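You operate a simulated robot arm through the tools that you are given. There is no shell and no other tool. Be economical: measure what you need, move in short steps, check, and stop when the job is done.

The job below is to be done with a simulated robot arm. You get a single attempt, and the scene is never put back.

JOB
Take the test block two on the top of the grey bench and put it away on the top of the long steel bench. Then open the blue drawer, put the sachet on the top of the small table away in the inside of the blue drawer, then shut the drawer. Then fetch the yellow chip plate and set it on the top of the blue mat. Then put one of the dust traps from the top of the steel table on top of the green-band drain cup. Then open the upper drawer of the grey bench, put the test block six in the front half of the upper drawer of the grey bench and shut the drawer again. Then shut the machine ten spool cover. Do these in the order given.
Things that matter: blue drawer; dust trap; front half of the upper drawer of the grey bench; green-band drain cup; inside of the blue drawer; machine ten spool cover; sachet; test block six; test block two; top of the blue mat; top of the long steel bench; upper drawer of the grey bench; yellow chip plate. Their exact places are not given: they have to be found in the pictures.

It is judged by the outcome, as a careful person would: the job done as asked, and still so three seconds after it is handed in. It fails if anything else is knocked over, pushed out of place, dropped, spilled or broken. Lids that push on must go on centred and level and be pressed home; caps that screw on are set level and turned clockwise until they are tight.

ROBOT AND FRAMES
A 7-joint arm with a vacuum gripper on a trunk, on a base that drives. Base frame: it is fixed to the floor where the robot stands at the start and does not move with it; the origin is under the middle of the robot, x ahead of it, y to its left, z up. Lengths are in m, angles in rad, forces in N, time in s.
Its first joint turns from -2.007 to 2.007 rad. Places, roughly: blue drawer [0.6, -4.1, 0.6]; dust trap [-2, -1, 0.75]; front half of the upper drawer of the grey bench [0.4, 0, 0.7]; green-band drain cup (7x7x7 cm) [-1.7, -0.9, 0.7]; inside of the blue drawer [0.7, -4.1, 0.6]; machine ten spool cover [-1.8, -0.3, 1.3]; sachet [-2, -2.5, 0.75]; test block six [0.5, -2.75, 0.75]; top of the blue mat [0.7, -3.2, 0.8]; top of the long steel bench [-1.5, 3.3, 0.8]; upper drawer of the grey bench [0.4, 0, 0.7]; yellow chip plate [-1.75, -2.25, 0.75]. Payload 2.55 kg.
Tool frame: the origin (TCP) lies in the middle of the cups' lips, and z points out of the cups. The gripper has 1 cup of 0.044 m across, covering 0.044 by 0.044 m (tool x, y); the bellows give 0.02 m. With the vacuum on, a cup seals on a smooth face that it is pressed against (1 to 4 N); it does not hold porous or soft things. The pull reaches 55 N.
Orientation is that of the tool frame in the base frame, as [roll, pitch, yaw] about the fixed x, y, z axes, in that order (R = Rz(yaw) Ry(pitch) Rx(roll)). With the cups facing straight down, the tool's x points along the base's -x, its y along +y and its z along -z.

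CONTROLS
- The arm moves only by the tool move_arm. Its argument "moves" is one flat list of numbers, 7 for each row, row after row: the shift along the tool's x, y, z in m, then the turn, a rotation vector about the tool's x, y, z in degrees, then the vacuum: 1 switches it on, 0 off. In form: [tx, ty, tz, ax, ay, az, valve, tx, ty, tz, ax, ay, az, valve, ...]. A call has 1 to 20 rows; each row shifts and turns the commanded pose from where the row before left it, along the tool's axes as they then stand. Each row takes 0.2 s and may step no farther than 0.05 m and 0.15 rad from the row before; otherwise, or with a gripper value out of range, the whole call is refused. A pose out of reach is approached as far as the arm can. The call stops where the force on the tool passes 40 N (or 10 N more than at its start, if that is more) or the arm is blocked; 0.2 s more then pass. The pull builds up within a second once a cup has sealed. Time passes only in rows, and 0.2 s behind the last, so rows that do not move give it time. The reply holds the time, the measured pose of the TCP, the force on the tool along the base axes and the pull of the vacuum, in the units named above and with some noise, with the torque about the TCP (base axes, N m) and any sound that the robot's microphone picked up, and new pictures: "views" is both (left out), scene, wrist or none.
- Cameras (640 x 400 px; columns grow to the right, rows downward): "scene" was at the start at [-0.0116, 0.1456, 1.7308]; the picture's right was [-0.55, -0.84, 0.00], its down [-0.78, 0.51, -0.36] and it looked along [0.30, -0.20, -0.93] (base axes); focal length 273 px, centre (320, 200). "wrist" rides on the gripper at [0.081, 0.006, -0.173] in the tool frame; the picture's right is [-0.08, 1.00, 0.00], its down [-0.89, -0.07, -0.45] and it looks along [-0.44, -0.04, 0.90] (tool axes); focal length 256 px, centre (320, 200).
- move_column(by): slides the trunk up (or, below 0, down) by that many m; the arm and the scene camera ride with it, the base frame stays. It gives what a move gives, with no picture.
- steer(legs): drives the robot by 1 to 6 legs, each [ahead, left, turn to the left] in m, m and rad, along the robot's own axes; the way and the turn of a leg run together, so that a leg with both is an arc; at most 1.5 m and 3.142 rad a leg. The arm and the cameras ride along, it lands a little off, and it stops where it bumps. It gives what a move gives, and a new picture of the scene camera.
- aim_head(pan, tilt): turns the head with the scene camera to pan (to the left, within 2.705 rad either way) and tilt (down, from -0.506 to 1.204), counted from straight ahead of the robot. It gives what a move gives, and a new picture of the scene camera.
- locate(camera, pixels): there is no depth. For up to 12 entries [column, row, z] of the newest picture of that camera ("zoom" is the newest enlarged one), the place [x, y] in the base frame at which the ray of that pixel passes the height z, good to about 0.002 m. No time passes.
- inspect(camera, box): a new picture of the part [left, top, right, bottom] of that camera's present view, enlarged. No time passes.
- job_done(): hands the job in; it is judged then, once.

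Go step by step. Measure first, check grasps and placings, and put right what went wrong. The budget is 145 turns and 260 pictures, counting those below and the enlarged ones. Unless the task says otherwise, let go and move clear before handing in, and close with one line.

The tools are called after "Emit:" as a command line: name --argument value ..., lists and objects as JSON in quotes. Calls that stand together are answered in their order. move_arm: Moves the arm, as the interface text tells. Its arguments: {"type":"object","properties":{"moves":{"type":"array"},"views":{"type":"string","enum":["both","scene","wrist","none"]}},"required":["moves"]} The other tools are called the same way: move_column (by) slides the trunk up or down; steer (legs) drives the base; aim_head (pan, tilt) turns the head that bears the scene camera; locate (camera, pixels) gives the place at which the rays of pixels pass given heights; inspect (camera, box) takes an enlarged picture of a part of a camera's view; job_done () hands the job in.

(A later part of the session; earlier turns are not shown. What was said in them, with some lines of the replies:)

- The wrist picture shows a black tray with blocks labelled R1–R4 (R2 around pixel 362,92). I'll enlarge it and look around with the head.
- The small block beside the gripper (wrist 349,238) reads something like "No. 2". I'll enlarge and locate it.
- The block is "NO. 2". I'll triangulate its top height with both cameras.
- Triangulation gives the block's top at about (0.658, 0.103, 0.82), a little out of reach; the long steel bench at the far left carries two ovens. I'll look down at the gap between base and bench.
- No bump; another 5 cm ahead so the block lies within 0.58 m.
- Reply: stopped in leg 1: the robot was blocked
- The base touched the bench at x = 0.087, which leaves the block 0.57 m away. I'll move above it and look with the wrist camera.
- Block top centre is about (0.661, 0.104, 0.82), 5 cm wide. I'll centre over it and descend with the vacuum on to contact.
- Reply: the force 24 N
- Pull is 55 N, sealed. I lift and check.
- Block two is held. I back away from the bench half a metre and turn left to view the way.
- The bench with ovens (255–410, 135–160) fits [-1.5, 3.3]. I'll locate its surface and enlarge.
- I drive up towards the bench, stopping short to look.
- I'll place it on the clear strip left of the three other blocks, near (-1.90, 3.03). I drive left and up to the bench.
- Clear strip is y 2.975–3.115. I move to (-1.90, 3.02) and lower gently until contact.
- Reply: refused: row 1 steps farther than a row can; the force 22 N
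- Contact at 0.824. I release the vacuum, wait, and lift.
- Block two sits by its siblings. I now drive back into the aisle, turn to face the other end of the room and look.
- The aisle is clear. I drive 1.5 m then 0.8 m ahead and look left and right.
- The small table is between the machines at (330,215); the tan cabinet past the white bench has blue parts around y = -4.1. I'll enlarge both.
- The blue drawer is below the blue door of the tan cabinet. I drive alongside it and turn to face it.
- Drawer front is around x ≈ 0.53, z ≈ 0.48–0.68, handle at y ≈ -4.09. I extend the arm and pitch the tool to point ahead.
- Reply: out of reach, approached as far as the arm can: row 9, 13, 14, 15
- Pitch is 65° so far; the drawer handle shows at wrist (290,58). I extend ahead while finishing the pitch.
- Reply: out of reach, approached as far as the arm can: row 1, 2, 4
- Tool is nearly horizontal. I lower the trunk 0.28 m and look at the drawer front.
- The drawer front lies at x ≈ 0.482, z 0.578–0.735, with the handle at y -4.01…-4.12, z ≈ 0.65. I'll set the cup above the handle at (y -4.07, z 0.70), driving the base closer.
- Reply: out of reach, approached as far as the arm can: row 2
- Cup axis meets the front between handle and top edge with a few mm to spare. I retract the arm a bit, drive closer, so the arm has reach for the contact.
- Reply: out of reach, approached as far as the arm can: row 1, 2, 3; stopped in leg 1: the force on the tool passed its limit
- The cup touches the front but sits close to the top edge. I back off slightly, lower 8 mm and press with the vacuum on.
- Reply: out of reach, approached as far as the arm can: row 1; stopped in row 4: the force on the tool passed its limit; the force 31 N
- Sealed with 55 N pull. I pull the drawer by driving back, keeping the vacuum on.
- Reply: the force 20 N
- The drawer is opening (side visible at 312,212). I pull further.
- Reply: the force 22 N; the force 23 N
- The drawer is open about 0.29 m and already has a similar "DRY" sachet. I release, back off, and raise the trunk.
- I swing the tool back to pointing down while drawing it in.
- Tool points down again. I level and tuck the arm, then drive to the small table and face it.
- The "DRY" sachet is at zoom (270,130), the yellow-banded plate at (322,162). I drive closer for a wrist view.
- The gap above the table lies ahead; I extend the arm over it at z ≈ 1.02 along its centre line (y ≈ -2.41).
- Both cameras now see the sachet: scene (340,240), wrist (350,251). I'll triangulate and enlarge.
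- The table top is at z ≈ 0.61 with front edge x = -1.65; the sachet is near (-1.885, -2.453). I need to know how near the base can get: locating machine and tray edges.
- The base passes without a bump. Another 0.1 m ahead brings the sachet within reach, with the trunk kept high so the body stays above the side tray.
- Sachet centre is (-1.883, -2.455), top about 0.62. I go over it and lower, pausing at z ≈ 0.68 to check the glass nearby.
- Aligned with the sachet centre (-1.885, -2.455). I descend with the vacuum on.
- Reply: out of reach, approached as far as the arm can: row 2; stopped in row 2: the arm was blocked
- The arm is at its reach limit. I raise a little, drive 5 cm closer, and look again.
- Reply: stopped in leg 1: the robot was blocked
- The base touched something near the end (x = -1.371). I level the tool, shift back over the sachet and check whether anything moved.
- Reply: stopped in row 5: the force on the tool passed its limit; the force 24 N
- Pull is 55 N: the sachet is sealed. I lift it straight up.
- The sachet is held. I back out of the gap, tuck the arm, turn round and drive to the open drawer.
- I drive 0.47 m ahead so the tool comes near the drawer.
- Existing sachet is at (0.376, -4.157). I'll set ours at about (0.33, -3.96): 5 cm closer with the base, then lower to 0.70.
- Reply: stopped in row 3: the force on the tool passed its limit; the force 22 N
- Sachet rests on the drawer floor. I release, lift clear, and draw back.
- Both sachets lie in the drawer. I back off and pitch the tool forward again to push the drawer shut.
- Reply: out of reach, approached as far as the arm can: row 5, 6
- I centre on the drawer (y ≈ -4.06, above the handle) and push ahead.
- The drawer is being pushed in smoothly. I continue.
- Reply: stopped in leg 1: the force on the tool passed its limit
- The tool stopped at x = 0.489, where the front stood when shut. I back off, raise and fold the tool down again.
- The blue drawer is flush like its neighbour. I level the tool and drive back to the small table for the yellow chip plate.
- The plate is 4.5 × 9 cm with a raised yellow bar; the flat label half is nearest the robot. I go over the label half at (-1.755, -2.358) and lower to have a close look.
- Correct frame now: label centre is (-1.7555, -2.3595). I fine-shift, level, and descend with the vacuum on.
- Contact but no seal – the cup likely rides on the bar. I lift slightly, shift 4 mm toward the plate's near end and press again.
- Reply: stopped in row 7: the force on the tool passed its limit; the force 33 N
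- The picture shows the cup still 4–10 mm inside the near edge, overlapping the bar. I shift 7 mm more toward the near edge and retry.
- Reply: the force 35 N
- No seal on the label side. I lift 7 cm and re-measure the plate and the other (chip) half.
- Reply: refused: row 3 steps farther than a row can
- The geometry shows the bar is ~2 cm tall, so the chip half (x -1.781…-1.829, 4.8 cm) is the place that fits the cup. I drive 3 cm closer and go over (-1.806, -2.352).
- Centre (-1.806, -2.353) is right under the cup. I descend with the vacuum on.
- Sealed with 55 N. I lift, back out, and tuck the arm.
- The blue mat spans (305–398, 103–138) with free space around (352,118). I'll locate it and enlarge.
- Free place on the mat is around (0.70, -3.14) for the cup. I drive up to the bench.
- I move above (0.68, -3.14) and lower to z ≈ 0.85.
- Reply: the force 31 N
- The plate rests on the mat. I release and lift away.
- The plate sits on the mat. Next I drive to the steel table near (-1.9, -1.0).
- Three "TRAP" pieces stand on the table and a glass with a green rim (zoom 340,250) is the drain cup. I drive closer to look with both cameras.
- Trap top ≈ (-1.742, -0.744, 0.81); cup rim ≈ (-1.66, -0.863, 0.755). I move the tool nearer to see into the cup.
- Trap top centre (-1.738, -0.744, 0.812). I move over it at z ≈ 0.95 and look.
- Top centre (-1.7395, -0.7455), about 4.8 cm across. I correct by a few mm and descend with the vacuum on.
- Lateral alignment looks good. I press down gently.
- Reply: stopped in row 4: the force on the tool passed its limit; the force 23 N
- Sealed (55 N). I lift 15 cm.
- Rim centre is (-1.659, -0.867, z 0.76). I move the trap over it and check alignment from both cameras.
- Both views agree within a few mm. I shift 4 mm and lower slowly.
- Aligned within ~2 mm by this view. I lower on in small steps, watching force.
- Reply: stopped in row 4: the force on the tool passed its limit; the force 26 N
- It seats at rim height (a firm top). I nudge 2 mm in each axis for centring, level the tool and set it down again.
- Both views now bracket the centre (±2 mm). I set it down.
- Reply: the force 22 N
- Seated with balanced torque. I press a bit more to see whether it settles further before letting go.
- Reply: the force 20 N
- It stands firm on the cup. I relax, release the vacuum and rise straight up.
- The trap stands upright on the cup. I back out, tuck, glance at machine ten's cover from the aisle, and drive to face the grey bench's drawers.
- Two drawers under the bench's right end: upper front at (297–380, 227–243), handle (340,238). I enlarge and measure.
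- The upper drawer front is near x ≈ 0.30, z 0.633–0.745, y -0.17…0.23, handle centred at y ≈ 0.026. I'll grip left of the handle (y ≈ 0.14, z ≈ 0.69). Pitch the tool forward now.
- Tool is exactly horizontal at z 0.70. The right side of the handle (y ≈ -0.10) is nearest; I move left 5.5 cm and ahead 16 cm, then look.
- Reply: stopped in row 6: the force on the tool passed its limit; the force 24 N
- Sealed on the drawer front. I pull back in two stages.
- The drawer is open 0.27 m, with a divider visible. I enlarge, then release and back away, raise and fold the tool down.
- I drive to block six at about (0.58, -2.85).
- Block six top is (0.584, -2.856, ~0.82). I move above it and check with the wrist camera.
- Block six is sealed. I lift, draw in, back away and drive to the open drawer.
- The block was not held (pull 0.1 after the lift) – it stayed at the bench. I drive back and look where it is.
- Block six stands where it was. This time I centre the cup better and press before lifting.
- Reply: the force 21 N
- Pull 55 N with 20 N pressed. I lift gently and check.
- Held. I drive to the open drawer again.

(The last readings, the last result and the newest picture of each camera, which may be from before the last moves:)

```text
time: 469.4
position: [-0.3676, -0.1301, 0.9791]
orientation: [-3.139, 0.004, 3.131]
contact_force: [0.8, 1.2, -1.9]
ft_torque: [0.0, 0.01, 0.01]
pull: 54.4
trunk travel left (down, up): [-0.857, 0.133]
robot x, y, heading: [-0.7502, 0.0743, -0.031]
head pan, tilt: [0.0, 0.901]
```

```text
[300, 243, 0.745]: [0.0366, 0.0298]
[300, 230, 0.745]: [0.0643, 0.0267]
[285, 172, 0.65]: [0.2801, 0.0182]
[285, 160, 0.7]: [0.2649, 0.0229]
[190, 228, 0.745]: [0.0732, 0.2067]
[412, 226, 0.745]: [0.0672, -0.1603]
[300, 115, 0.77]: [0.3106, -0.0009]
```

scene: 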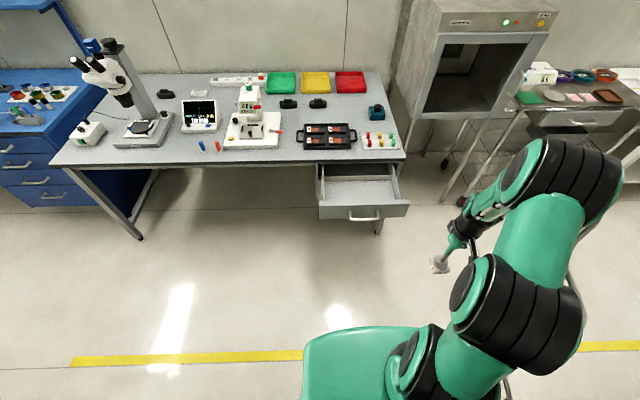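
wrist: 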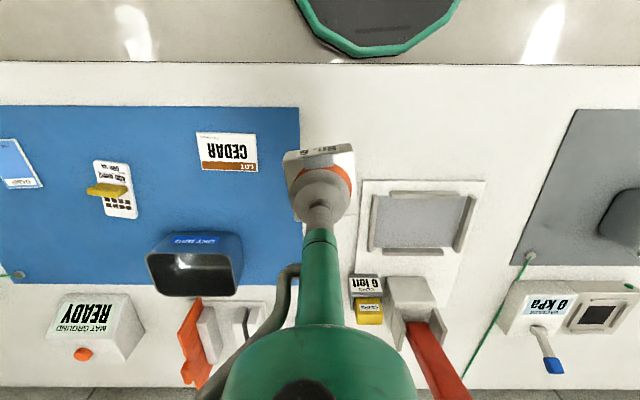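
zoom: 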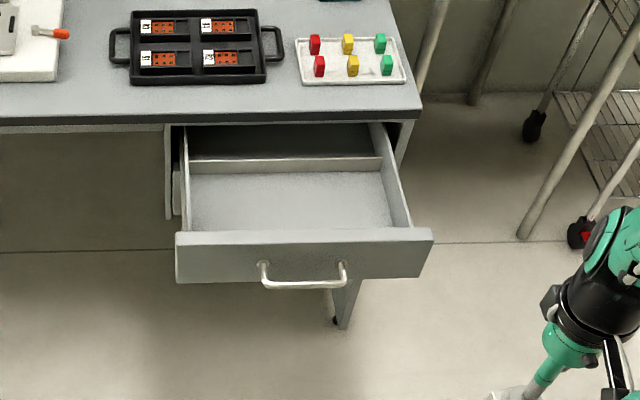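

The front compartment spans x 0.06–0.26, y -0.16…0.21. I drive 0.4 m ahead and move the block over (0.15, -0.02).

Emit:
steer --legs '[[0.4, 0, 0.03]]'

Emit:
move_arm --moves '[-0.03, 0.03, 0, 0, 0, 0, 1, -0.03, 0.03, 0, 0, 0, 0, 1, -0.03, 0.03, 0, 0, 0, 0, 1, -0.03, 0.03, 0, 0, 0, 0, 1, 0, 0, 0.05, 0, 0, 0, 1, 0, 0, 0.05, 0, 0, 0, 1]'

```text
time: 471.9
position: [0.0385, -0.1234, 0.9783]
orientation: [-3.14, 0.002, -3.122]
contact_force: [0.0, -0.7, -2.1]
ft_torque: [0.02, 0.03, 0.0]
pull: 54.8
trunk travel left (down, up): [-0.857, 0.133]
robot x, y, heading: [-0.3526, 0.0708, 0.006]
head pan, tilt: [0.0, 0.901]
```

scene: 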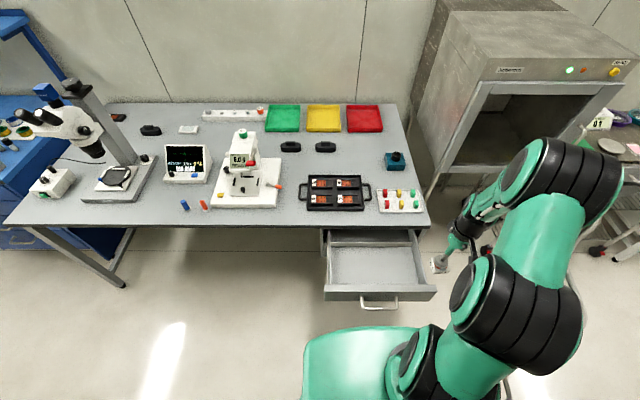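

```text
time: 473.3
position: [0.1601, -0.0009, 0.8794]
orientation: [-3.139, 0.003, -3.123]
contact_force: [-0.2, -0.2, -2.5]
ft_torque: [-0.01, 0.06, 0.0]
pull: 54.6
trunk travel left (down, up): [-0.857, 0.133]
robot x, y, heading: [-0.3528, 0.0725, 0.006]
head pan, tilt: [0.0, 0.901]
```

scene: 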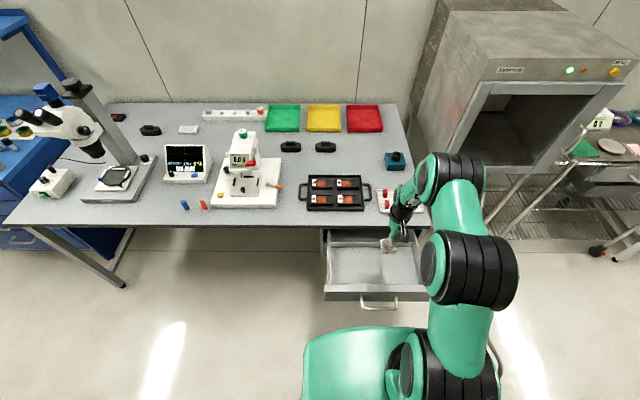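
wrist: 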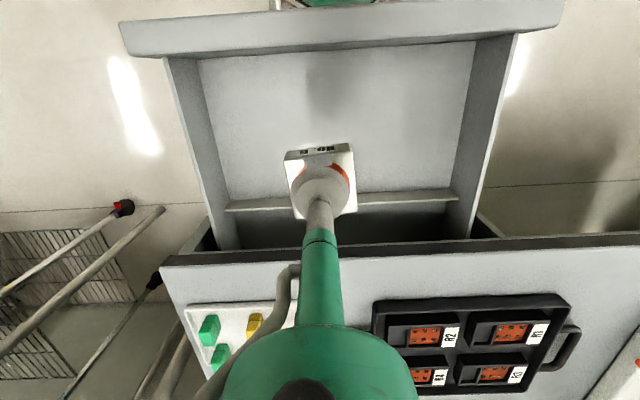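

Emit:
locate --camera "wrist" --pixels '[[420, 195, 0.69], [420, 207, 0.65], [250, 60, 0.65], [250, 50, 0.745]]'

Emit:
move_arm --moves '[0.025, 0, 0.04, 0, 0, 0, 1, 0, 0, 0.04, 0, 0, 0, 1, 0, 0, 0.04, 0, 0, 0, 1, 0, 0, 0.025, 0, 0, 0, 1]' --views "wrist"

```text
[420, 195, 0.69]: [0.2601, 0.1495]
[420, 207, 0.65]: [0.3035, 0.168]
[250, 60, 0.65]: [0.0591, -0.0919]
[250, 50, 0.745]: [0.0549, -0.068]
```

```text
time: 474.3
position: [0.1354, -0.0003, 0.7339]
orientation: [-3.14, 0.001, -3.123]
contact_force: [0.1, -0.1, -2.7]
ft_torque: [0.01, 0.04, -0.02]
pull: 55.0
trunk travel left (down, up): [-0.857, 0.133]
robot x, y, heading: [-0.3556, 0.0669, 0.006]
head pan, tilt: [0.0, 0.901]
```

wrist: 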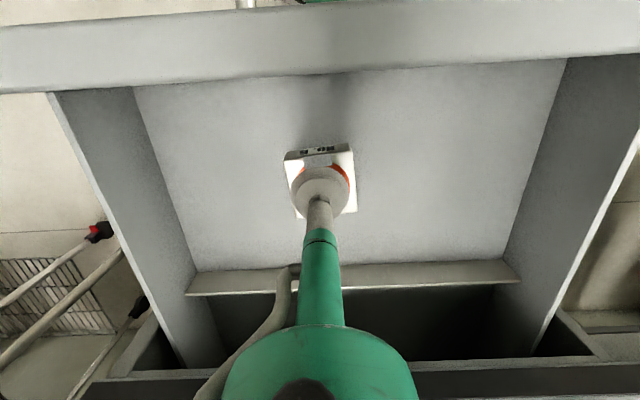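

The block is in the middle of the front compartment. I lower until contact.

Emit:
move_arm --moves '[0, 0, 0.02, 0, 0, 0, 1, 0, 0, 0.01, 0, 0, 0, 1, 0, 0, 0.006, 0, 0, 0, 1, 0, 0, 0.005, 0, 0, 0, 1, 0, 0, 0.005, 0, 0, 0, 1, 0, 0, 0.005, 0, 0, 0, 1, 0, 0, 0.004, 0, 0, 0, 1, 0, 0, 0.004, 0, 0, 0, 1, 0, 0, 0.004, 0, 0, 0, 1]' --views "none"

```text
time: 475.9
position: [0.1418, -0.0015, 0.6866]
orientation: [-3.137, 0.019, -3.121]
contact_force: [-2.9, 5.4, 18.5]
ft_torque: [0.12, 0.52, -0.13]
pull: 54.9
trunk travel left (down, up): [-0.857, 0.133]
robot x, y, heading: [-0.3514, 0.0702, 0.01]
head pan, tilt: [0.0, 0.901]
stopped in row 7: the force on the tool passed its limit (the readings are from after the stop); the commanded pose is now the measured one
```

Contact on the drawer floor. I release, lift out, back off and pitch the tool forward for closing.

Emit:
move_arm --moves '[0, 0, -0.003, 0, 0, 0, 0, 0, 0, 0, 0, 0, 0, 0, 0, 0, 0, 0, 0, 0, 0, 0, 0, 0, 0, 0, 0, 0, 0, 0, -0.01, 0, 0, 0, 0, 0, 0, -0.04, 0, 0, 0, 0, 0, 0, -0.05, 0, 0, 0, 0, 0, 0, -0.05, 0, 0, 0, 0, 0, 0, -0.05, 0, 0, 0, 0, 0, 0, -0.05, 0, 0, 0, 0, 0, 0, -0.05, 0, 0, 0, 0, 0, 0, -0.035, 0, 0, 0, 0]' --views "wrist"

Emit:
steer --legs '[[-0.52, -0.11, 0]]'

Emit:
move_arm --moves '[-0.024, 0, 0, 0, 0, 1, 0, -0.024, 0, 0, 0, -8.2, 0, 0, -0.0238, 0, 0.0033, 0, -8.2, 0, 0, -0.023, 0, 0.0066, 0, -8.2, 0, 0, -0.0218, 0, 0.01, 0, -8.2, 0, 0, -0.02, 0, 0.013, 0, -8.2, 0, 0, -0.018, 0, 0.0157, 0, -8.2, 0, 0, -0.0157, 0, 0.018, 0, -8.2, 0, 0, -0.013, 0, 0.02, 0, -8.2, 0, 0, -0.01, 0, 0.022, 0, -8.2, 0, 0, -0.0066, 0, 0.023, 0, -8.2, 0, 0, -0.003, 0, 0.015, 0, -8, 0, 0]' --views "none"

Emit:
move_column --by -0.32

```text
time: 478.4
position: [0.1361, 0.0004, 1.0224]
orientation: [-3.139, 0.014, -3.121]
contact_force: [-0.6, -0.1, 0.7]
ft_torque: [-0.01, 0.0, 0.01]
pull: 0.1
trunk travel left (down, up): [-0.857, 0.133]
robot x, y, heading: [-0.3506, 0.0723, 0.007]
head pan, tilt: [0.0, 0.901]
```

wrist: 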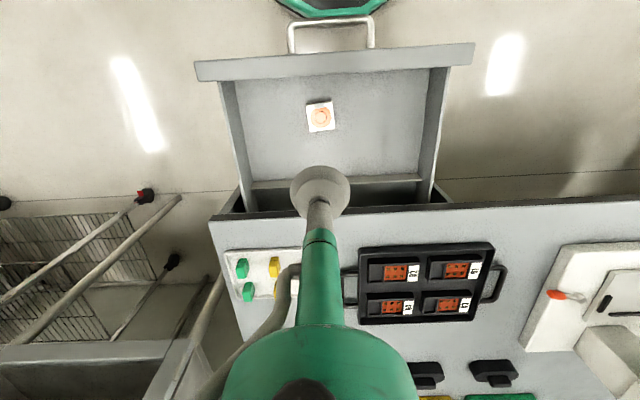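

```text
time: 481.6
position: [-0.388, -0.1115, 1.0226]
orientation: [-3.138, 0.017, -3.121]
contact_force: [-0.5, 0.3, 0.1]
ft_torque: [0.02, -0.01, -0.01]
pull: 0.0
trunk travel left (down, up): [-0.857, 0.133]
robot x, y, heading: [-0.8761, -0.0408, 0.009]
head pan, tilt: [0.0, 0.901]
```

scene: 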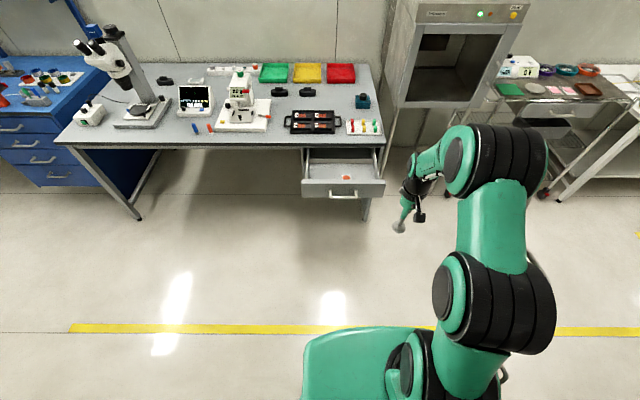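

```text
time: 484.2
position: [-0.1193, -0.1088, 1.0209]
orientation: [2.892, 1.512, 2.922]
contact_force: [0.0, 0.3, -0.3]
ft_torque: [0.0, 0.04, 0.01]
pull: 0.0
out of reach, approached as far as the arm can: row 7, 12
trunk travel left (down, up): [-0.857, 0.133]
robot x, y, heading: [-0.8753, -0.0431, 0.002]
head pan, tilt: [0.0, 0.901]
```

```text
time: 487.3
position: [-0.1194, -0.1091, 0.7011]
orientation: [2.905, 1.512, 2.937]
contact_force: [-0.5, -0.7, 0.3]
ft_torque: [0.01, -0.03, -0.04]
pull: 0.0
trunk travel left (down, up): [-0.537, 0.453]
robot x, y, heading: [-0.8755, -0.0431, 0.006]
head pan, tilt: [0.0, 0.901]
```

Block six lies in the front half. I push the drawer shut.

Emit:
steer --legs '[[0.3, 0, 0], [0.14, 0, 0]]'

```text
time: 490.3
position: [0.3094, -0.1087, 0.6993]
orientation: [2.848, 1.514, 2.879]
contact_force: [-8.2, -0.3, 2.2]
ft_torque: [-0.03, 0.05, -0.05]
pull: 0.1
trunk travel left (down, up): [-0.537, 0.453]
robot x, y, heading: [-0.4413, -0.0414, -0.0]
head pan, tilt: [0.0, 0.901]
stopped in leg 2: the force on the tool passed its limit (the readings are from after the stop); the commanded pose is now the measured one
```

scene: 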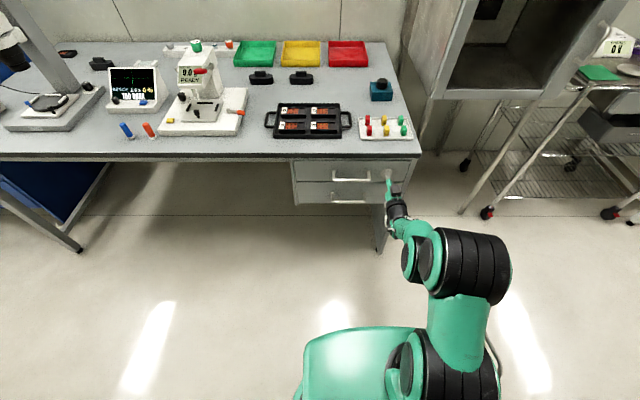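

The drawer is shut. I back off, raise, fold the tool and turn to face machine ten.

Emit:
steer --legs '[[-0.22, 0, 0]]'

Emit:
move_column --by 0.32

Emit:
move_arm --moves '[0, 0, -0.04, 0, 8.2, 0, 0, 0.006, 0, -0.04, 0, 8.2, 0, 0, 0.011, 0, -0.038, 0, 8.2, 0, 0, 0.016, 0, -0.036, 0, 8.2, 0, 0, 0.021, 0, -0.034, 0, 8.2, 0, 0, 0, 0, 0, 0, 8.2, 0, 0, 0, 0, 0, 0, 8.2, 0, 0, 0, 0, 0, 0, 8.2, 0, 0, 0, 0, 0, 0, 8.2, 0, 0, 0, 0, 0, 0, 8.2, 0, 0, 0, 0, 0, 0, 4.8, 0, 0, 0.045, 0, 0, 0, 0, 0, 0, 0.045, 0, 0, 0, 0, 0, 0, 0.045, 0, 0, 0, 0, 0, 0, 0.045, 0, 0, 0, 0, 0, 0]' --views "none"

Emit:
steer --legs '[[0, 0, -1.57], [0.25, 0, 0], [0, 0, -1.57]]'

Emit:
aim_head --pan 0.0 --tilt 0.45

```text
time: 492.0
position: [0.0967, -0.1077, 0.6985]
orientation: [2.854, 1.513, 2.888]
contact_force: [0.3, 0.3, 0.2]
ft_torque: [-0.01, 0.03, -0.03]
pull: 0.1
trunk travel left (down, up): [-0.537, 0.453]
robot x, y, heading: [-0.6563, -0.0378, 0.002]
head pan, tilt: [0.0, 0.901]
```

scene: 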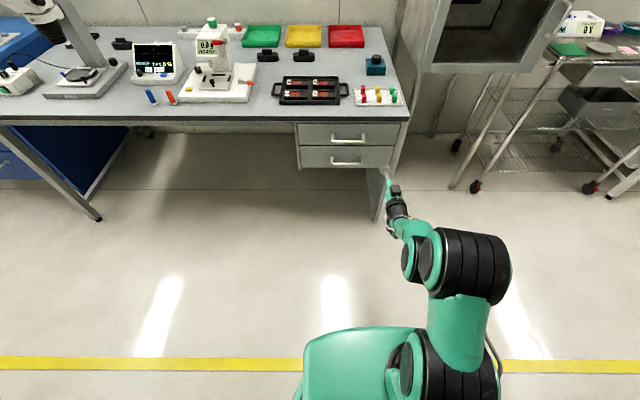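

```text
time: 495.2
position: [0.0975, -0.1073, 1.0173]
orientation: [2.858, 1.513, 2.891]
contact_force: [0.8, -0.1, -0.3]
ft_torque: [0.01, -0.02, 0.0]
pull: 0.2
trunk travel left (down, up): [-0.857, 0.133]
robot x, y, heading: [-0.6538, -0.0383, 0.004]
head pan, tilt: [0.0, 0.901]
```

```text
time: 498.4
position: [-0.2856, -0.1205, 1.0296]
orientation: [3.126, 0.002, -3.109]
contact_force: [0.8, 0.1, -0.1]
ft_torque: [-0.01, -0.03, -0.02]
pull: 0.0
trunk travel left (down, up): [-0.857, 0.133]
robot x, y, heading: [-0.6568, -0.0429, 0.008]
head pan, tilt: [0.0, 0.901]
```

```text
time: 507.9
position: [-1.0305, -0.209, 1.0282]
orientation: [3.126, 0.001, 0.028]
contact_force: [0.5, 0.4, -0.7]
ft_torque: [-0.02, 0.03, -0.01]
pull: 0.1
trunk travel left (down, up): [-0.857, 0.133]
robot x, y, heading: [-0.6574, -0.2882, -3.142]
head pan, tilt: [0.0, 0.901]
```

scene: 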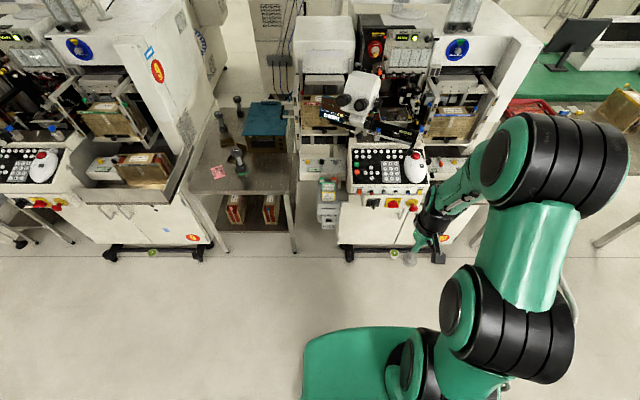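

```text
time: 508.8
position: [-1.0299, -0.209, 1.0277]
orientation: [3.127, 0.001, 0.028]
contact_force: [-0.6, -0.1, -0.3]
ft_torque: [-0.01, 0.04, 0.0]
pull: 0.1
trunk travel left (down, up): [-0.857, 0.133]
robot x, y, heading: [-0.6575, -0.2925, -3.144]
head pan, tilt: [0.0, 0.45]
```

scene: 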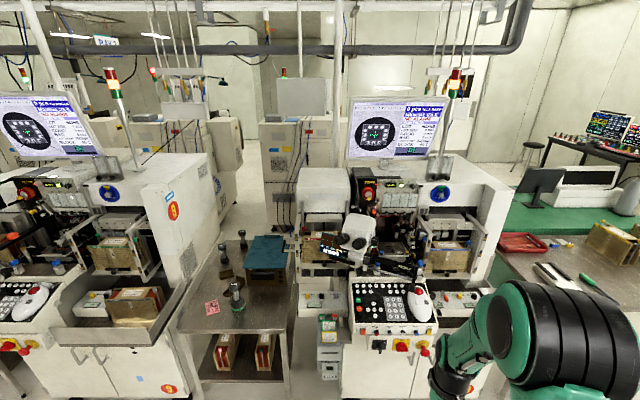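

Emit:
inspect --camera "scene" --box '[290, 90, 530, 250]'

Emit:
inspect --camera "scene" --box '[390, 150, 490, 240]'

Emit:
inspect --camera "scene" --box '[60, 150, 180, 240]'

```text
2.50 times, centred on (410, 170) of scene
```

zoom: 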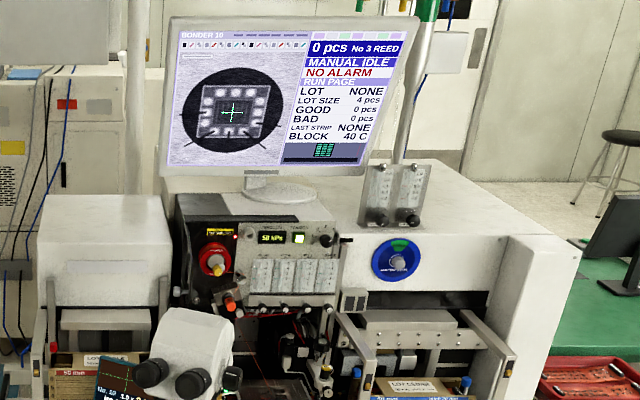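

```text
4.44 times, centred on (440, 195) of scene
```

zoom: 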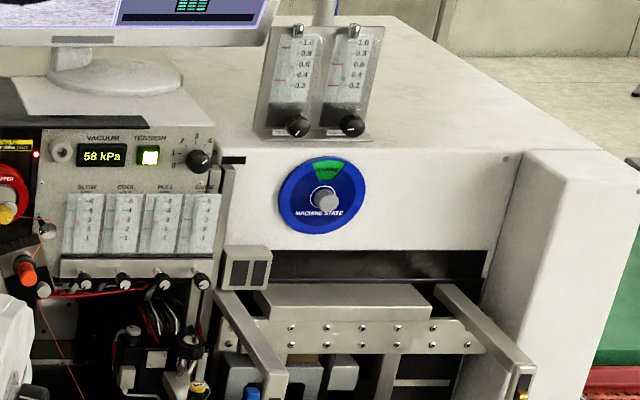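

```text
4.44 times, centred on (120, 195) of scene
```

zoom: 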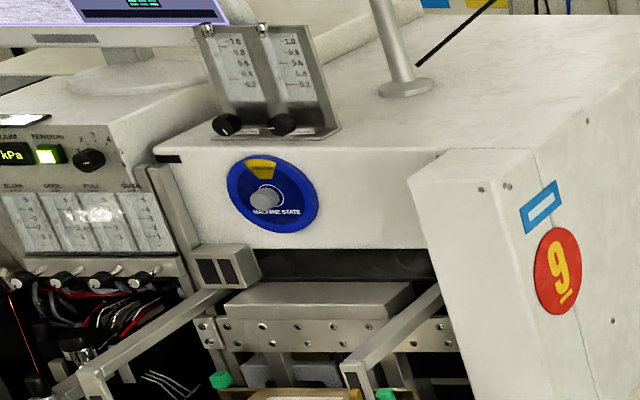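

Emit:
inspect --camera "scene" --box '[335, 155, 405, 225]'

Emit:
inspect --camera "scene" --box '[0, 150, 80, 230]'

Emit:
aim_head --pan 0.8 --tilt 0.4

```text
5.71 times, centred on (370, 190) of scene
```

zoom: 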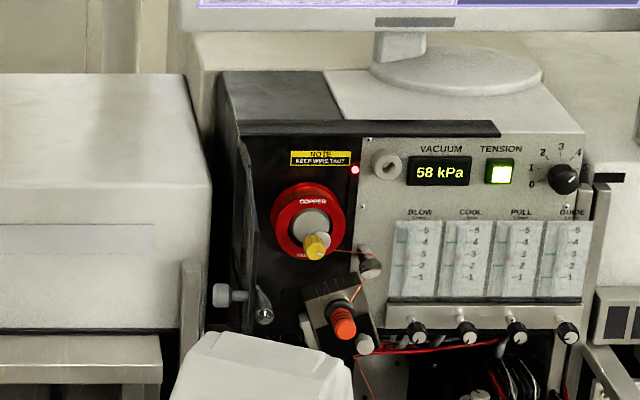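

```text
5.00 times, centred on (40, 190) of scene
```

zoom: 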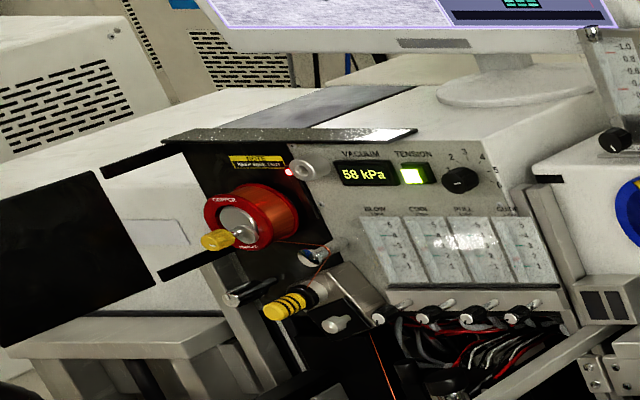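

```text
time: 509.9
position: [-1.0289, -0.2085, 1.0291]
orientation: [3.125, 0.001, 0.029]
contact_force: [0.2, 0.3, 0.1]
ft_torque: [0.04, 0.0, 0.03]
pull: 0.1
trunk travel left (down, up): [-0.857, 0.133]
robot x, y, heading: [-0.658, -0.2912, -3.137]
head pan, tilt: [0.799, 0.4]
```

scene: 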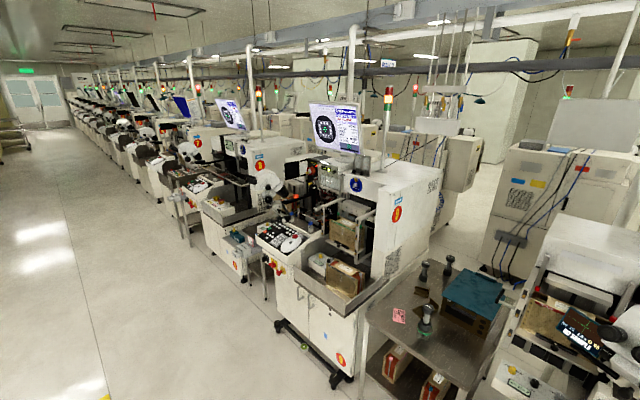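

The exposed red spool at machine ten's black recess marks the open cover; I need a closer look at how it is hinged. I drive nearer and view from two angles.

Emit:
steer --legs '[[0.35, 0.12, 0]]'

Emit:
aim_head --pan -0.1 --tilt 0.55

Emit:
inspect --camera "scene" --box '[260, 80, 460, 280]'

```text
time: 512.2
position: [-1.3763, -0.3351, 1.028]
orientation: [3.125, 0.0, 0.036]
contact_force: [-0.8, -0.8, -0.1]
ft_torque: [-0.02, -0.02, -0.01]
pull: 0.0
trunk travel left (down, up): [-0.857, 0.133]
robot x, y, heading: [-1.0048, -0.4124, -3.132]
head pan, tilt: [0.799, 0.4]
```

scene: 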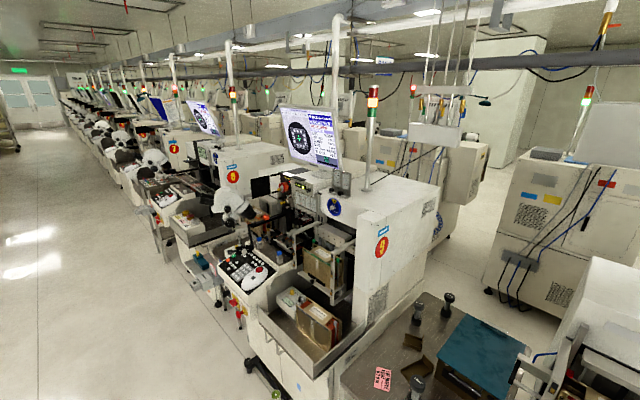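

```text
time: 513.4
position: [-1.3748, -0.3342, 1.0287]
orientation: [3.126, 0.001, 0.038]
contact_force: [-0.4, 0.5, 0.1]
ft_torque: [-0.04, 0.02, -0.02]
pull: 0.0
trunk travel left (down, up): [-0.857, 0.133]
robot x, y, heading: [-1.0051, -0.4114, -3.13]
head pan, tilt: [-0.099, 0.55]
```

scene: 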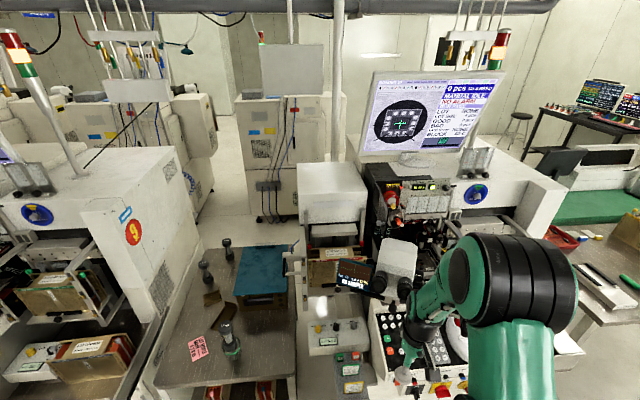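

```text
2.00 times, centred on (360, 180) of scene
5 turns are left
```

zoom: 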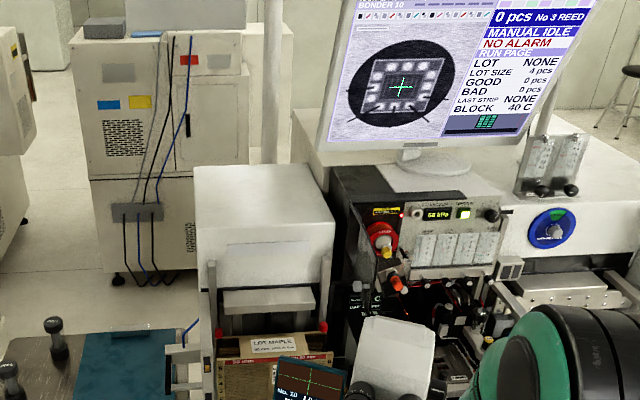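

Machine ten's cover stands open 90° (knob near (-1.72, -0.29, 1.19), hinge at the recess edge near x = -1.93), with a box close on its left. Few turns remain: I raise the tool over it at z ≈ 1.46 and drive in to view it from above.

Emit:
move_column --by 0.13

Emit:
move_arm --moves '[0, 0, -0.05, 0, 0, 0, 0, 0, 0, -0.05, 0, 0, 0, 0, 0, 0, -0.05, 0, 0, 0, 0, 0, 0, -0.05, 0, 0, 0, 0, 0, 0, -0.05, 0, 0, 0, 0, 0, 0, -0.05, 0, 0, 0, 0]' --views "none"

Emit:
steer --legs '[[0.22, 0, 0]]'

Emit:
inspect --camera "wrist" --box '[120, 100, 520, 400]'

Emit:
inspect --camera "scene" --box '[300, 100, 480, 260]'

```text
time: 515.0
position: [-1.377, -0.3348, 1.158]
orientation: [3.127, 0.001, 0.036]
contact_force: [-0.2, 0.0, -0.6]
ft_torque: [0.0, 0.04, 0.04]
pull: 0.0
trunk travel left (down, up): [-0.987, 0.003]
robot x, y, heading: [-1.0027, -0.4147, -3.127]
head pan, tilt: [-0.099, 0.55]
```

```text
time: 516.4
position: [-1.3724, -0.3343, 1.323]
orientation: [3.125, 0.0, 0.036]
contact_force: [0.0, 0.0, 0.1]
ft_torque: [0.01, -0.01, 0.04]
pull: 0.0
out of reach, approached as far as the arm can: row 4, 5, 6
trunk travel left (down, up): [-0.987, 0.003]
robot x, y, heading: [-1.0062, -0.4134, -3.13]
head pan, tilt: [-0.099, 0.55]
```

```text
time: 518.1
position: [-1.5889, -0.3352, 1.3234]
orientation: [3.126, -0.002, 0.036]
contact_force: [-0.7, 0.3, 0.5]
ft_torque: [0.0, -0.03, 0.01]
pull: 0.1
trunk travel left (down, up): [-0.987, 0.003]
robot x, y, heading: [-1.2174, -0.4183, -3.13]
head pan, tilt: [-0.099, 0.55]
```

scene: 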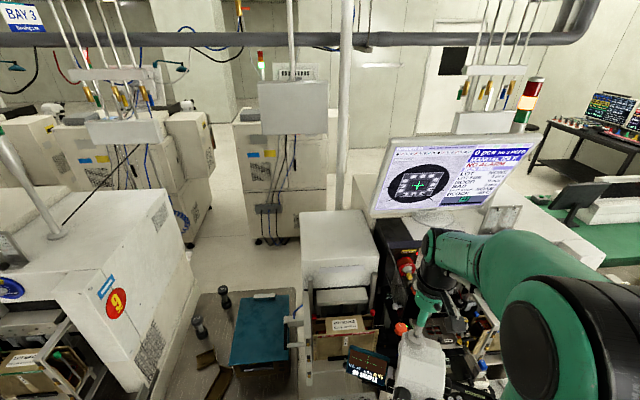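

```text
1.33 times, centred on (320, 250) of wrist
```

zoom: 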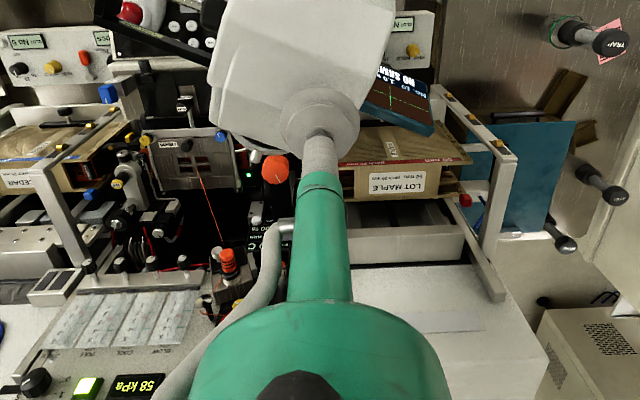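

```text
2.50 times, centred on (390, 180) of scene
4 turns are left
```

zoom: 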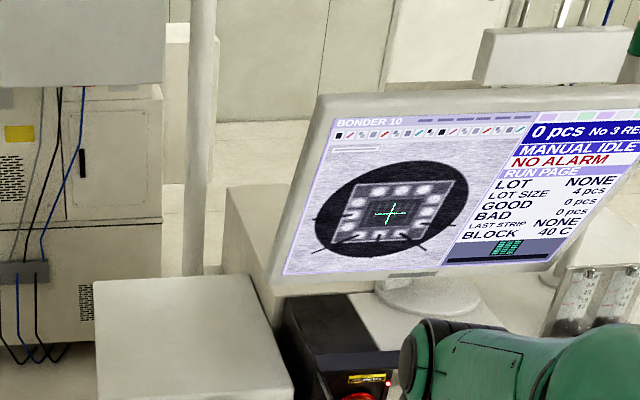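

The knob is visible at wrist-zoom (258,155), just right of the tool line, with room to slip past the cover's outer side. I pitch the tool forward over the microscope, reach past the cover's free edge and sweep it toward the recess.

Emit:
move_arm --moves '[-0.02, 0.008, 0, 0, -8.2, 0, 0, -0.0198, 0, 0.0029, 0, -8.2, 0, 0, -0.019, 0, 0.0056, 0, -8.2, 0, 0, -0.018, 0, 0.0083, 0, -8.2, 0, 0, -0.0168, 0, 0.0108, 0, -8.2, 0, 0, -0.015, 0, 0.013, 0, -8.2, 0, 0, -0.013, 0, 0.015, 0, -8.2, 0, 0, -0.0108, 0, 0.0168, 0, 0, 0, 0, -0.0108, 0, 0.0168, 0, 0, 0, 0, 0.0126, 0, 0.008, 0, 0, 0, 0, 0.0084, 0, 0.0054, 0, 0, 0, 0]' --views "wrist"

Emit:
move_arm --moves '[0, -0.025, 0, 0, 0, 0, 0, 0, -0.025, 0, 0, 0, 0, 0, 0, -0.025, 0, 0, 0, 0, 0, 0, -0.025, 0, 0, 0, 0, 0, 0, -0.025, 0, 0, 0, 0, 0]' --views "both"

Emit:
inspect --camera "scene" --box '[340, 180, 480, 320]'

```text
time: 520.5
position: [-1.7684, -0.3519, 1.2982]
orientation: [3.112, 1.002, 0.012]
contact_force: [0.2, 0.2, -0.6]
ft_torque: [-0.03, 0.02, -0.01]
pull: 0.1
trunk travel left (down, up): [-0.987, 0.003]
robot x, y, heading: [-1.2216, -0.4137, -3.128]
head pan, tilt: [-0.099, 0.55]
```

wrist: 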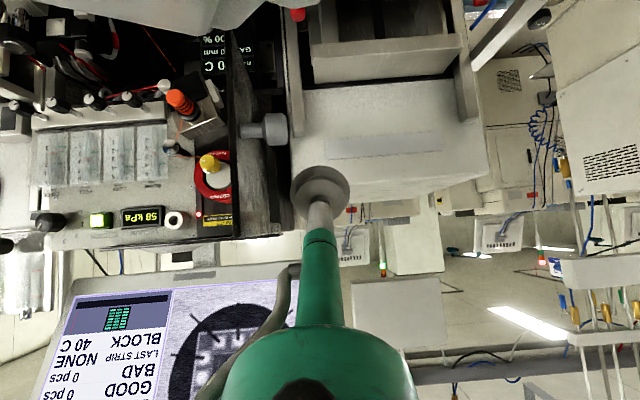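

```text
time: 521.7
position: [-1.7738, -0.2245, 1.2977]
orientation: [3.111, 1.002, 0.01]
contact_force: [0.5, -0.3, -0.3]
ft_torque: [0.01, 0.03, -0.02]
pull: 0.1
trunk travel left (down, up): [-0.987, 0.003]
robot x, y, heading: [-1.2206, -0.4166, -3.131]
head pan, tilt: [-0.099, 0.55]
```

scene: 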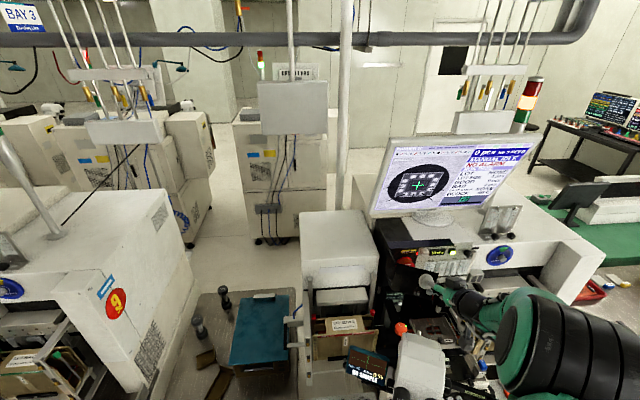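
wrist: 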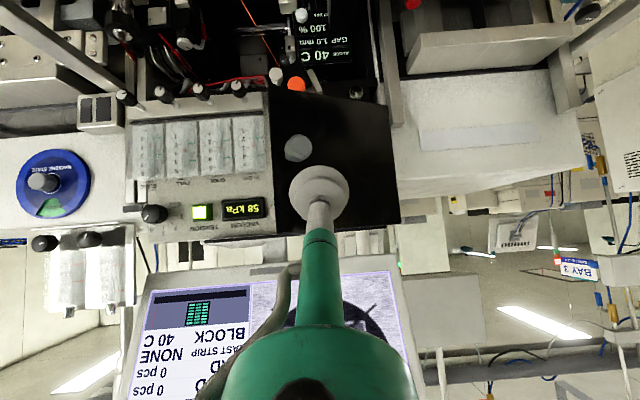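

```text
2.86 times, centred on (410, 250) of scene
3 turns are left
```

zoom: 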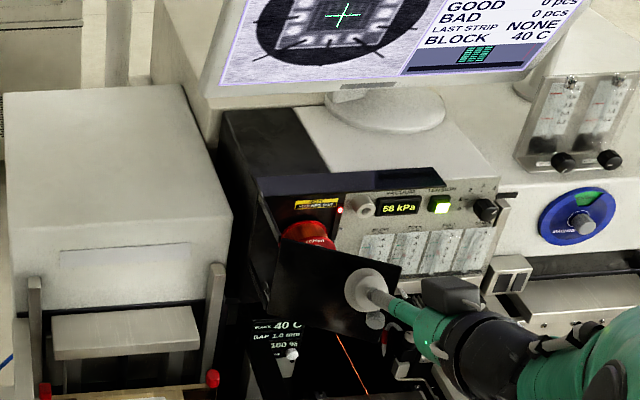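

The cover swings: it now stands about two-thirds shut with the cup on its outer face (scene-zoom 370,290). I push on along its arc, then straight in until it stops.

Emit:
move_arm --moves '[-0.0108, -0.01, 0.0168, 0, -4, 0, 0, -0.0097, -0.01, 0.0175, 0, -4, 0, 0, -0.0085, -0.01, 0.0181, 0, -4, 0, 0, -0.0072, -0.008, 0.0187, 0, -4, 0, 0, -0.0058, -0.006, 0.0191, 0, -4, 0, 0]' --views "none"

Emit:
move_arm --moves '[-0.0034, 0, 0.0146, 0, 0, 0, 0, -0.0034, 0, 0.0146, 0, 0, 0, 0, -0.0034, 0, 0.0146, 0, 0, 0, 0, -0.0034, 0, 0.0146, 0, 0, 0, 0]' --views "wrist"

Emit:
inspect --camera "scene" --box '[340, 180, 480, 320]'

```text
time: 522.7
position: [-1.8446, -0.1947, 1.2952]
orientation: [3.077, 1.273, -0.02]
contact_force: [30.5, -7.4, 9.1]
ft_torque: [0.31, 0.61, -0.22]
pull: 0.1
trunk travel left (down, up): [-0.987, 0.003]
robot x, y, heading: [-1.2201, -0.4141, -3.13]
head pan, tilt: [-0.099, 0.55]
stopped in row 5: the force on the tool passed its limit (the readings are from after the stop); the commanded pose is now the measured one
```

```text
time: 523.1
position: [-1.8467, -0.1936, 1.2943]
orientation: [3.078, 1.273, -0.025]
contact_force: [43.2, -6.3, 15.8]
ft_torque: [0.24, 0.86, -0.28]
pull: 0.0
trunk travel left (down, up): [-0.987, 0.003]
robot x, y, heading: [-1.2193, -0.4144, -3.139]
head pan, tilt: [-0.099, 0.55]
stopped in row 2: the force on the tool passed its limit (the readings are from after the stop); the commanded pose is now the measured one
```

wrist: 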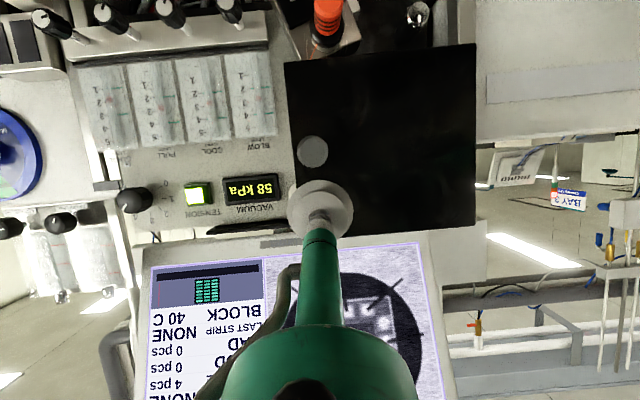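

```text
2.86 times, centred on (410, 250) of scene
2 turns are left
```

zoom: 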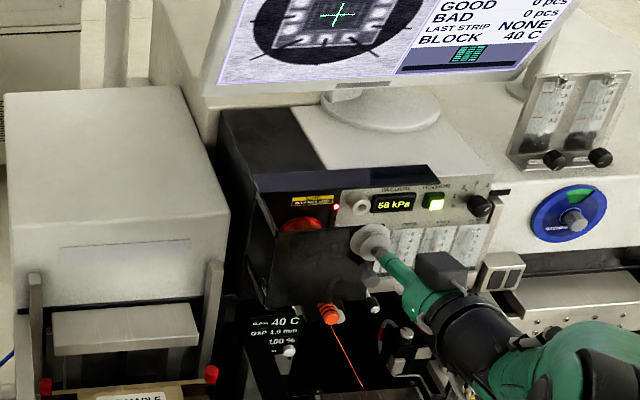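

The push stopped at 43 N near the cover's upper corner, likely on the panel beside it, and the cover may be slightly ajar. I back off a little, go lower and left onto the cover's middle, push in fully, then retract clear.

Emit:
move_arm --moves '[0.0087, 0, -0.0287, 0, 0, 0, 0, 0.0335, 0.02, 0.0102, 0, 0, 0, 0, -0.0044, 0, 0.0143, 0, 0, 0, 0, -0.0044, 0, 0.0143, 0, 0, 0, 0, -0.0044, 0, 0.0143, 0, 0, 0, 0, -0.0044, 0, 0.0143, 0, 0, 0, 0, -0.0044, -0.003, 0.0143, 0, 0, 0, 0, -0.0044, -0.003, 0.0143, 0, 0, 0, 0]' --views "none"

Emit:
move_arm --moves '[-0.0029, 0, 0.0096, 0, 0, 0, 0, -0.0029, 0, 0.0096, 0, 0, 0, 0, 0, 0, 0, 0, 0, 0, 0]' --views "none"

Emit:
move_arm --moves '[0.0087, 0, -0.0287, 0, 0, 0, 0, -0.012, 0, -0.042, 0, 0, 0, 0, -0.012, 0, -0.042, 0, 0, 0, 0, 0, 0, -0.04, 0, 0, 0, 0]' --views "wrist"

Emit:
inspect --camera "scene" --box '[340, 180, 480, 320]'

```text
time: 524.0
position: [-1.8452, -0.2046, 1.2715]
orientation: [3.124, 1.297, 0.013]
contact_force: [29.7, 6.1, 11.5]
ft_torque: [0.32, 0.01, 0.26]
pull: 0.0
trunk travel left (down, up): [-0.987, 0.003]
robot x, y, heading: [-1.2179, -0.415, -3.137]
head pan, tilt: [-0.099, 0.55]
stopped in row 4: the force on the tool passed its limit (the readings are from after the stop); the commanded pose is now the measured one
```

```text
time: 524.4
position: [-1.8446, -0.2039, 1.2721]
orientation: [3.13, 1.294, 0.017]
contact_force: [35.1, 1.3, 13.0]
ft_torque: [0.53, 0.11, 0.15]
pull: 0.0
trunk travel left (down, up): [-0.987, 0.003]
robot x, y, heading: [-1.2142, -0.4159, -3.142]
head pan, tilt: [-0.099, 0.55]
stopped in row 1: the force on the tool passed its limit (the readings are from after the stop); the commanded pose is now the measured one
```

```text
time: 525.2
position: [-1.771, -0.22, 1.2824]
orientation: [3.039, 1.255, -0.036]
contact_force: [-13.0, -13.1, -5.2]
ft_torque: [-0.04, 0.46, -0.26]
pull: 0.2
trunk travel left (down, up): [-0.987, 0.003]
robot x, y, heading: [-1.2176, -0.4165, -3.136]
head pan, tilt: [-0.099, 0.55]
stopped in row 3: the force on the tool passed its limit (the readings are from after the stop); the commanded pose is now the measured one
```

wrist: 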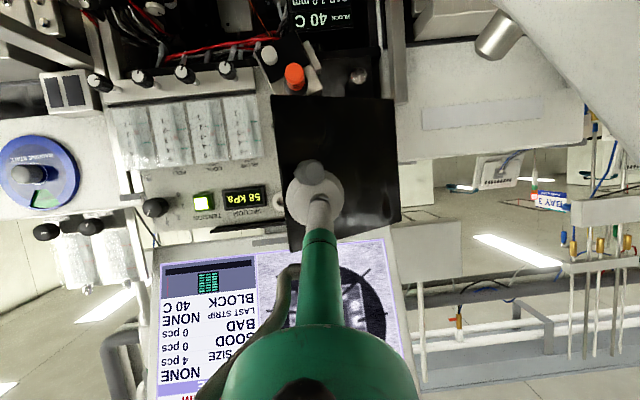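

```text
2.86 times, centred on (410, 250) of scene
1 turns are left
```

zoom: 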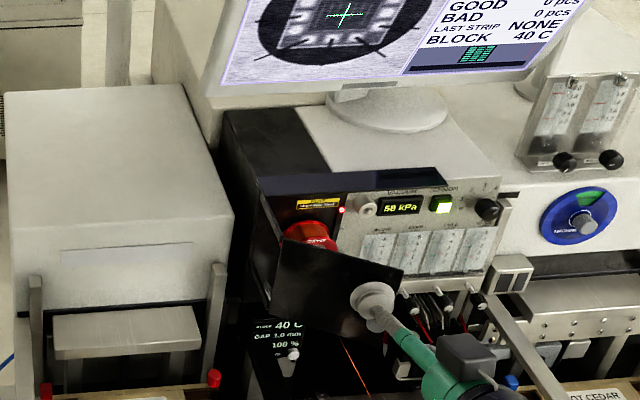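

The cover shut fully on both pushes (stop at x ≈ -1.845), but the cup caught its knob on the way back. In this last turn I push it shut again from above the knob, withdraw straight and off to the free side, and hand in; closing line: all other parts were done, and the cover was pushed shut at the end without a final picture check.

Emit:
move_arm --moves '[-0.0037, 0, 0.0114, 0, 0, 0, 0, -0.0143, -0.004, -0.0047, 0, 0, 0, 0, -0.0062, -0.006, 0.019, 0, 0, 0, 0, -0.0062, -0.006, 0.019, 0, 0, 0, 0, -0.0062, -0.006, 0.019, 0, 0, 0, 0, -0.0047, 0, 0.0143, 0, 0, 0, 0]' --views "none"

Emit:
move_arm --moves '[0.0016, -0.004, -0.005, 0, 0, 0, 0, 0.003, -0.01, -0.01, 0, 0, 0, 0, 0.0062, -0.01, -0.019, 0, 0, 0, 0, 0.009, 0, -0.028, 0, 0, 0, 0, 0.009, 0, -0.028, 0, 0, 0, 0]' --views "none"

Emit:
job_done

```text
time: 526.6
position: [-1.8452, -0.1984, 1.2965]
orientation: [3.029, 1.252, -0.057]
contact_force: [39.2, -3.9, -1.8]
ft_torque: [0.45, 1.03, -0.05]
pull: 0.0
trunk travel left (down, up): [-0.987, 0.003]
robot x, y, heading: [-1.2183, -0.4165, -3.14]
head pan, tilt: [-0.099, 0.55]
```

```text
time: 527.8
position: [-1.7601, -0.1699, 1.2986]
orientation: [3.043, 1.259, -0.041]
contact_force: [0.5, -0.5, 0.3]
ft_torque: [-0.03, 0.04, -0.02]
pull: 0.0
trunk travel left (down, up): [-0.987, 0.003]
robot x, y, heading: [-1.2167, -0.4178, -3.133]
head pan, tilt: [-0.099, 0.55]
```

```text
The job is handed in.
```

I handed the job in with all six parts done in order; the machine ten spool cover was pushed to its stop at the end, but I had no turn left to check by picture that it stayed shut.
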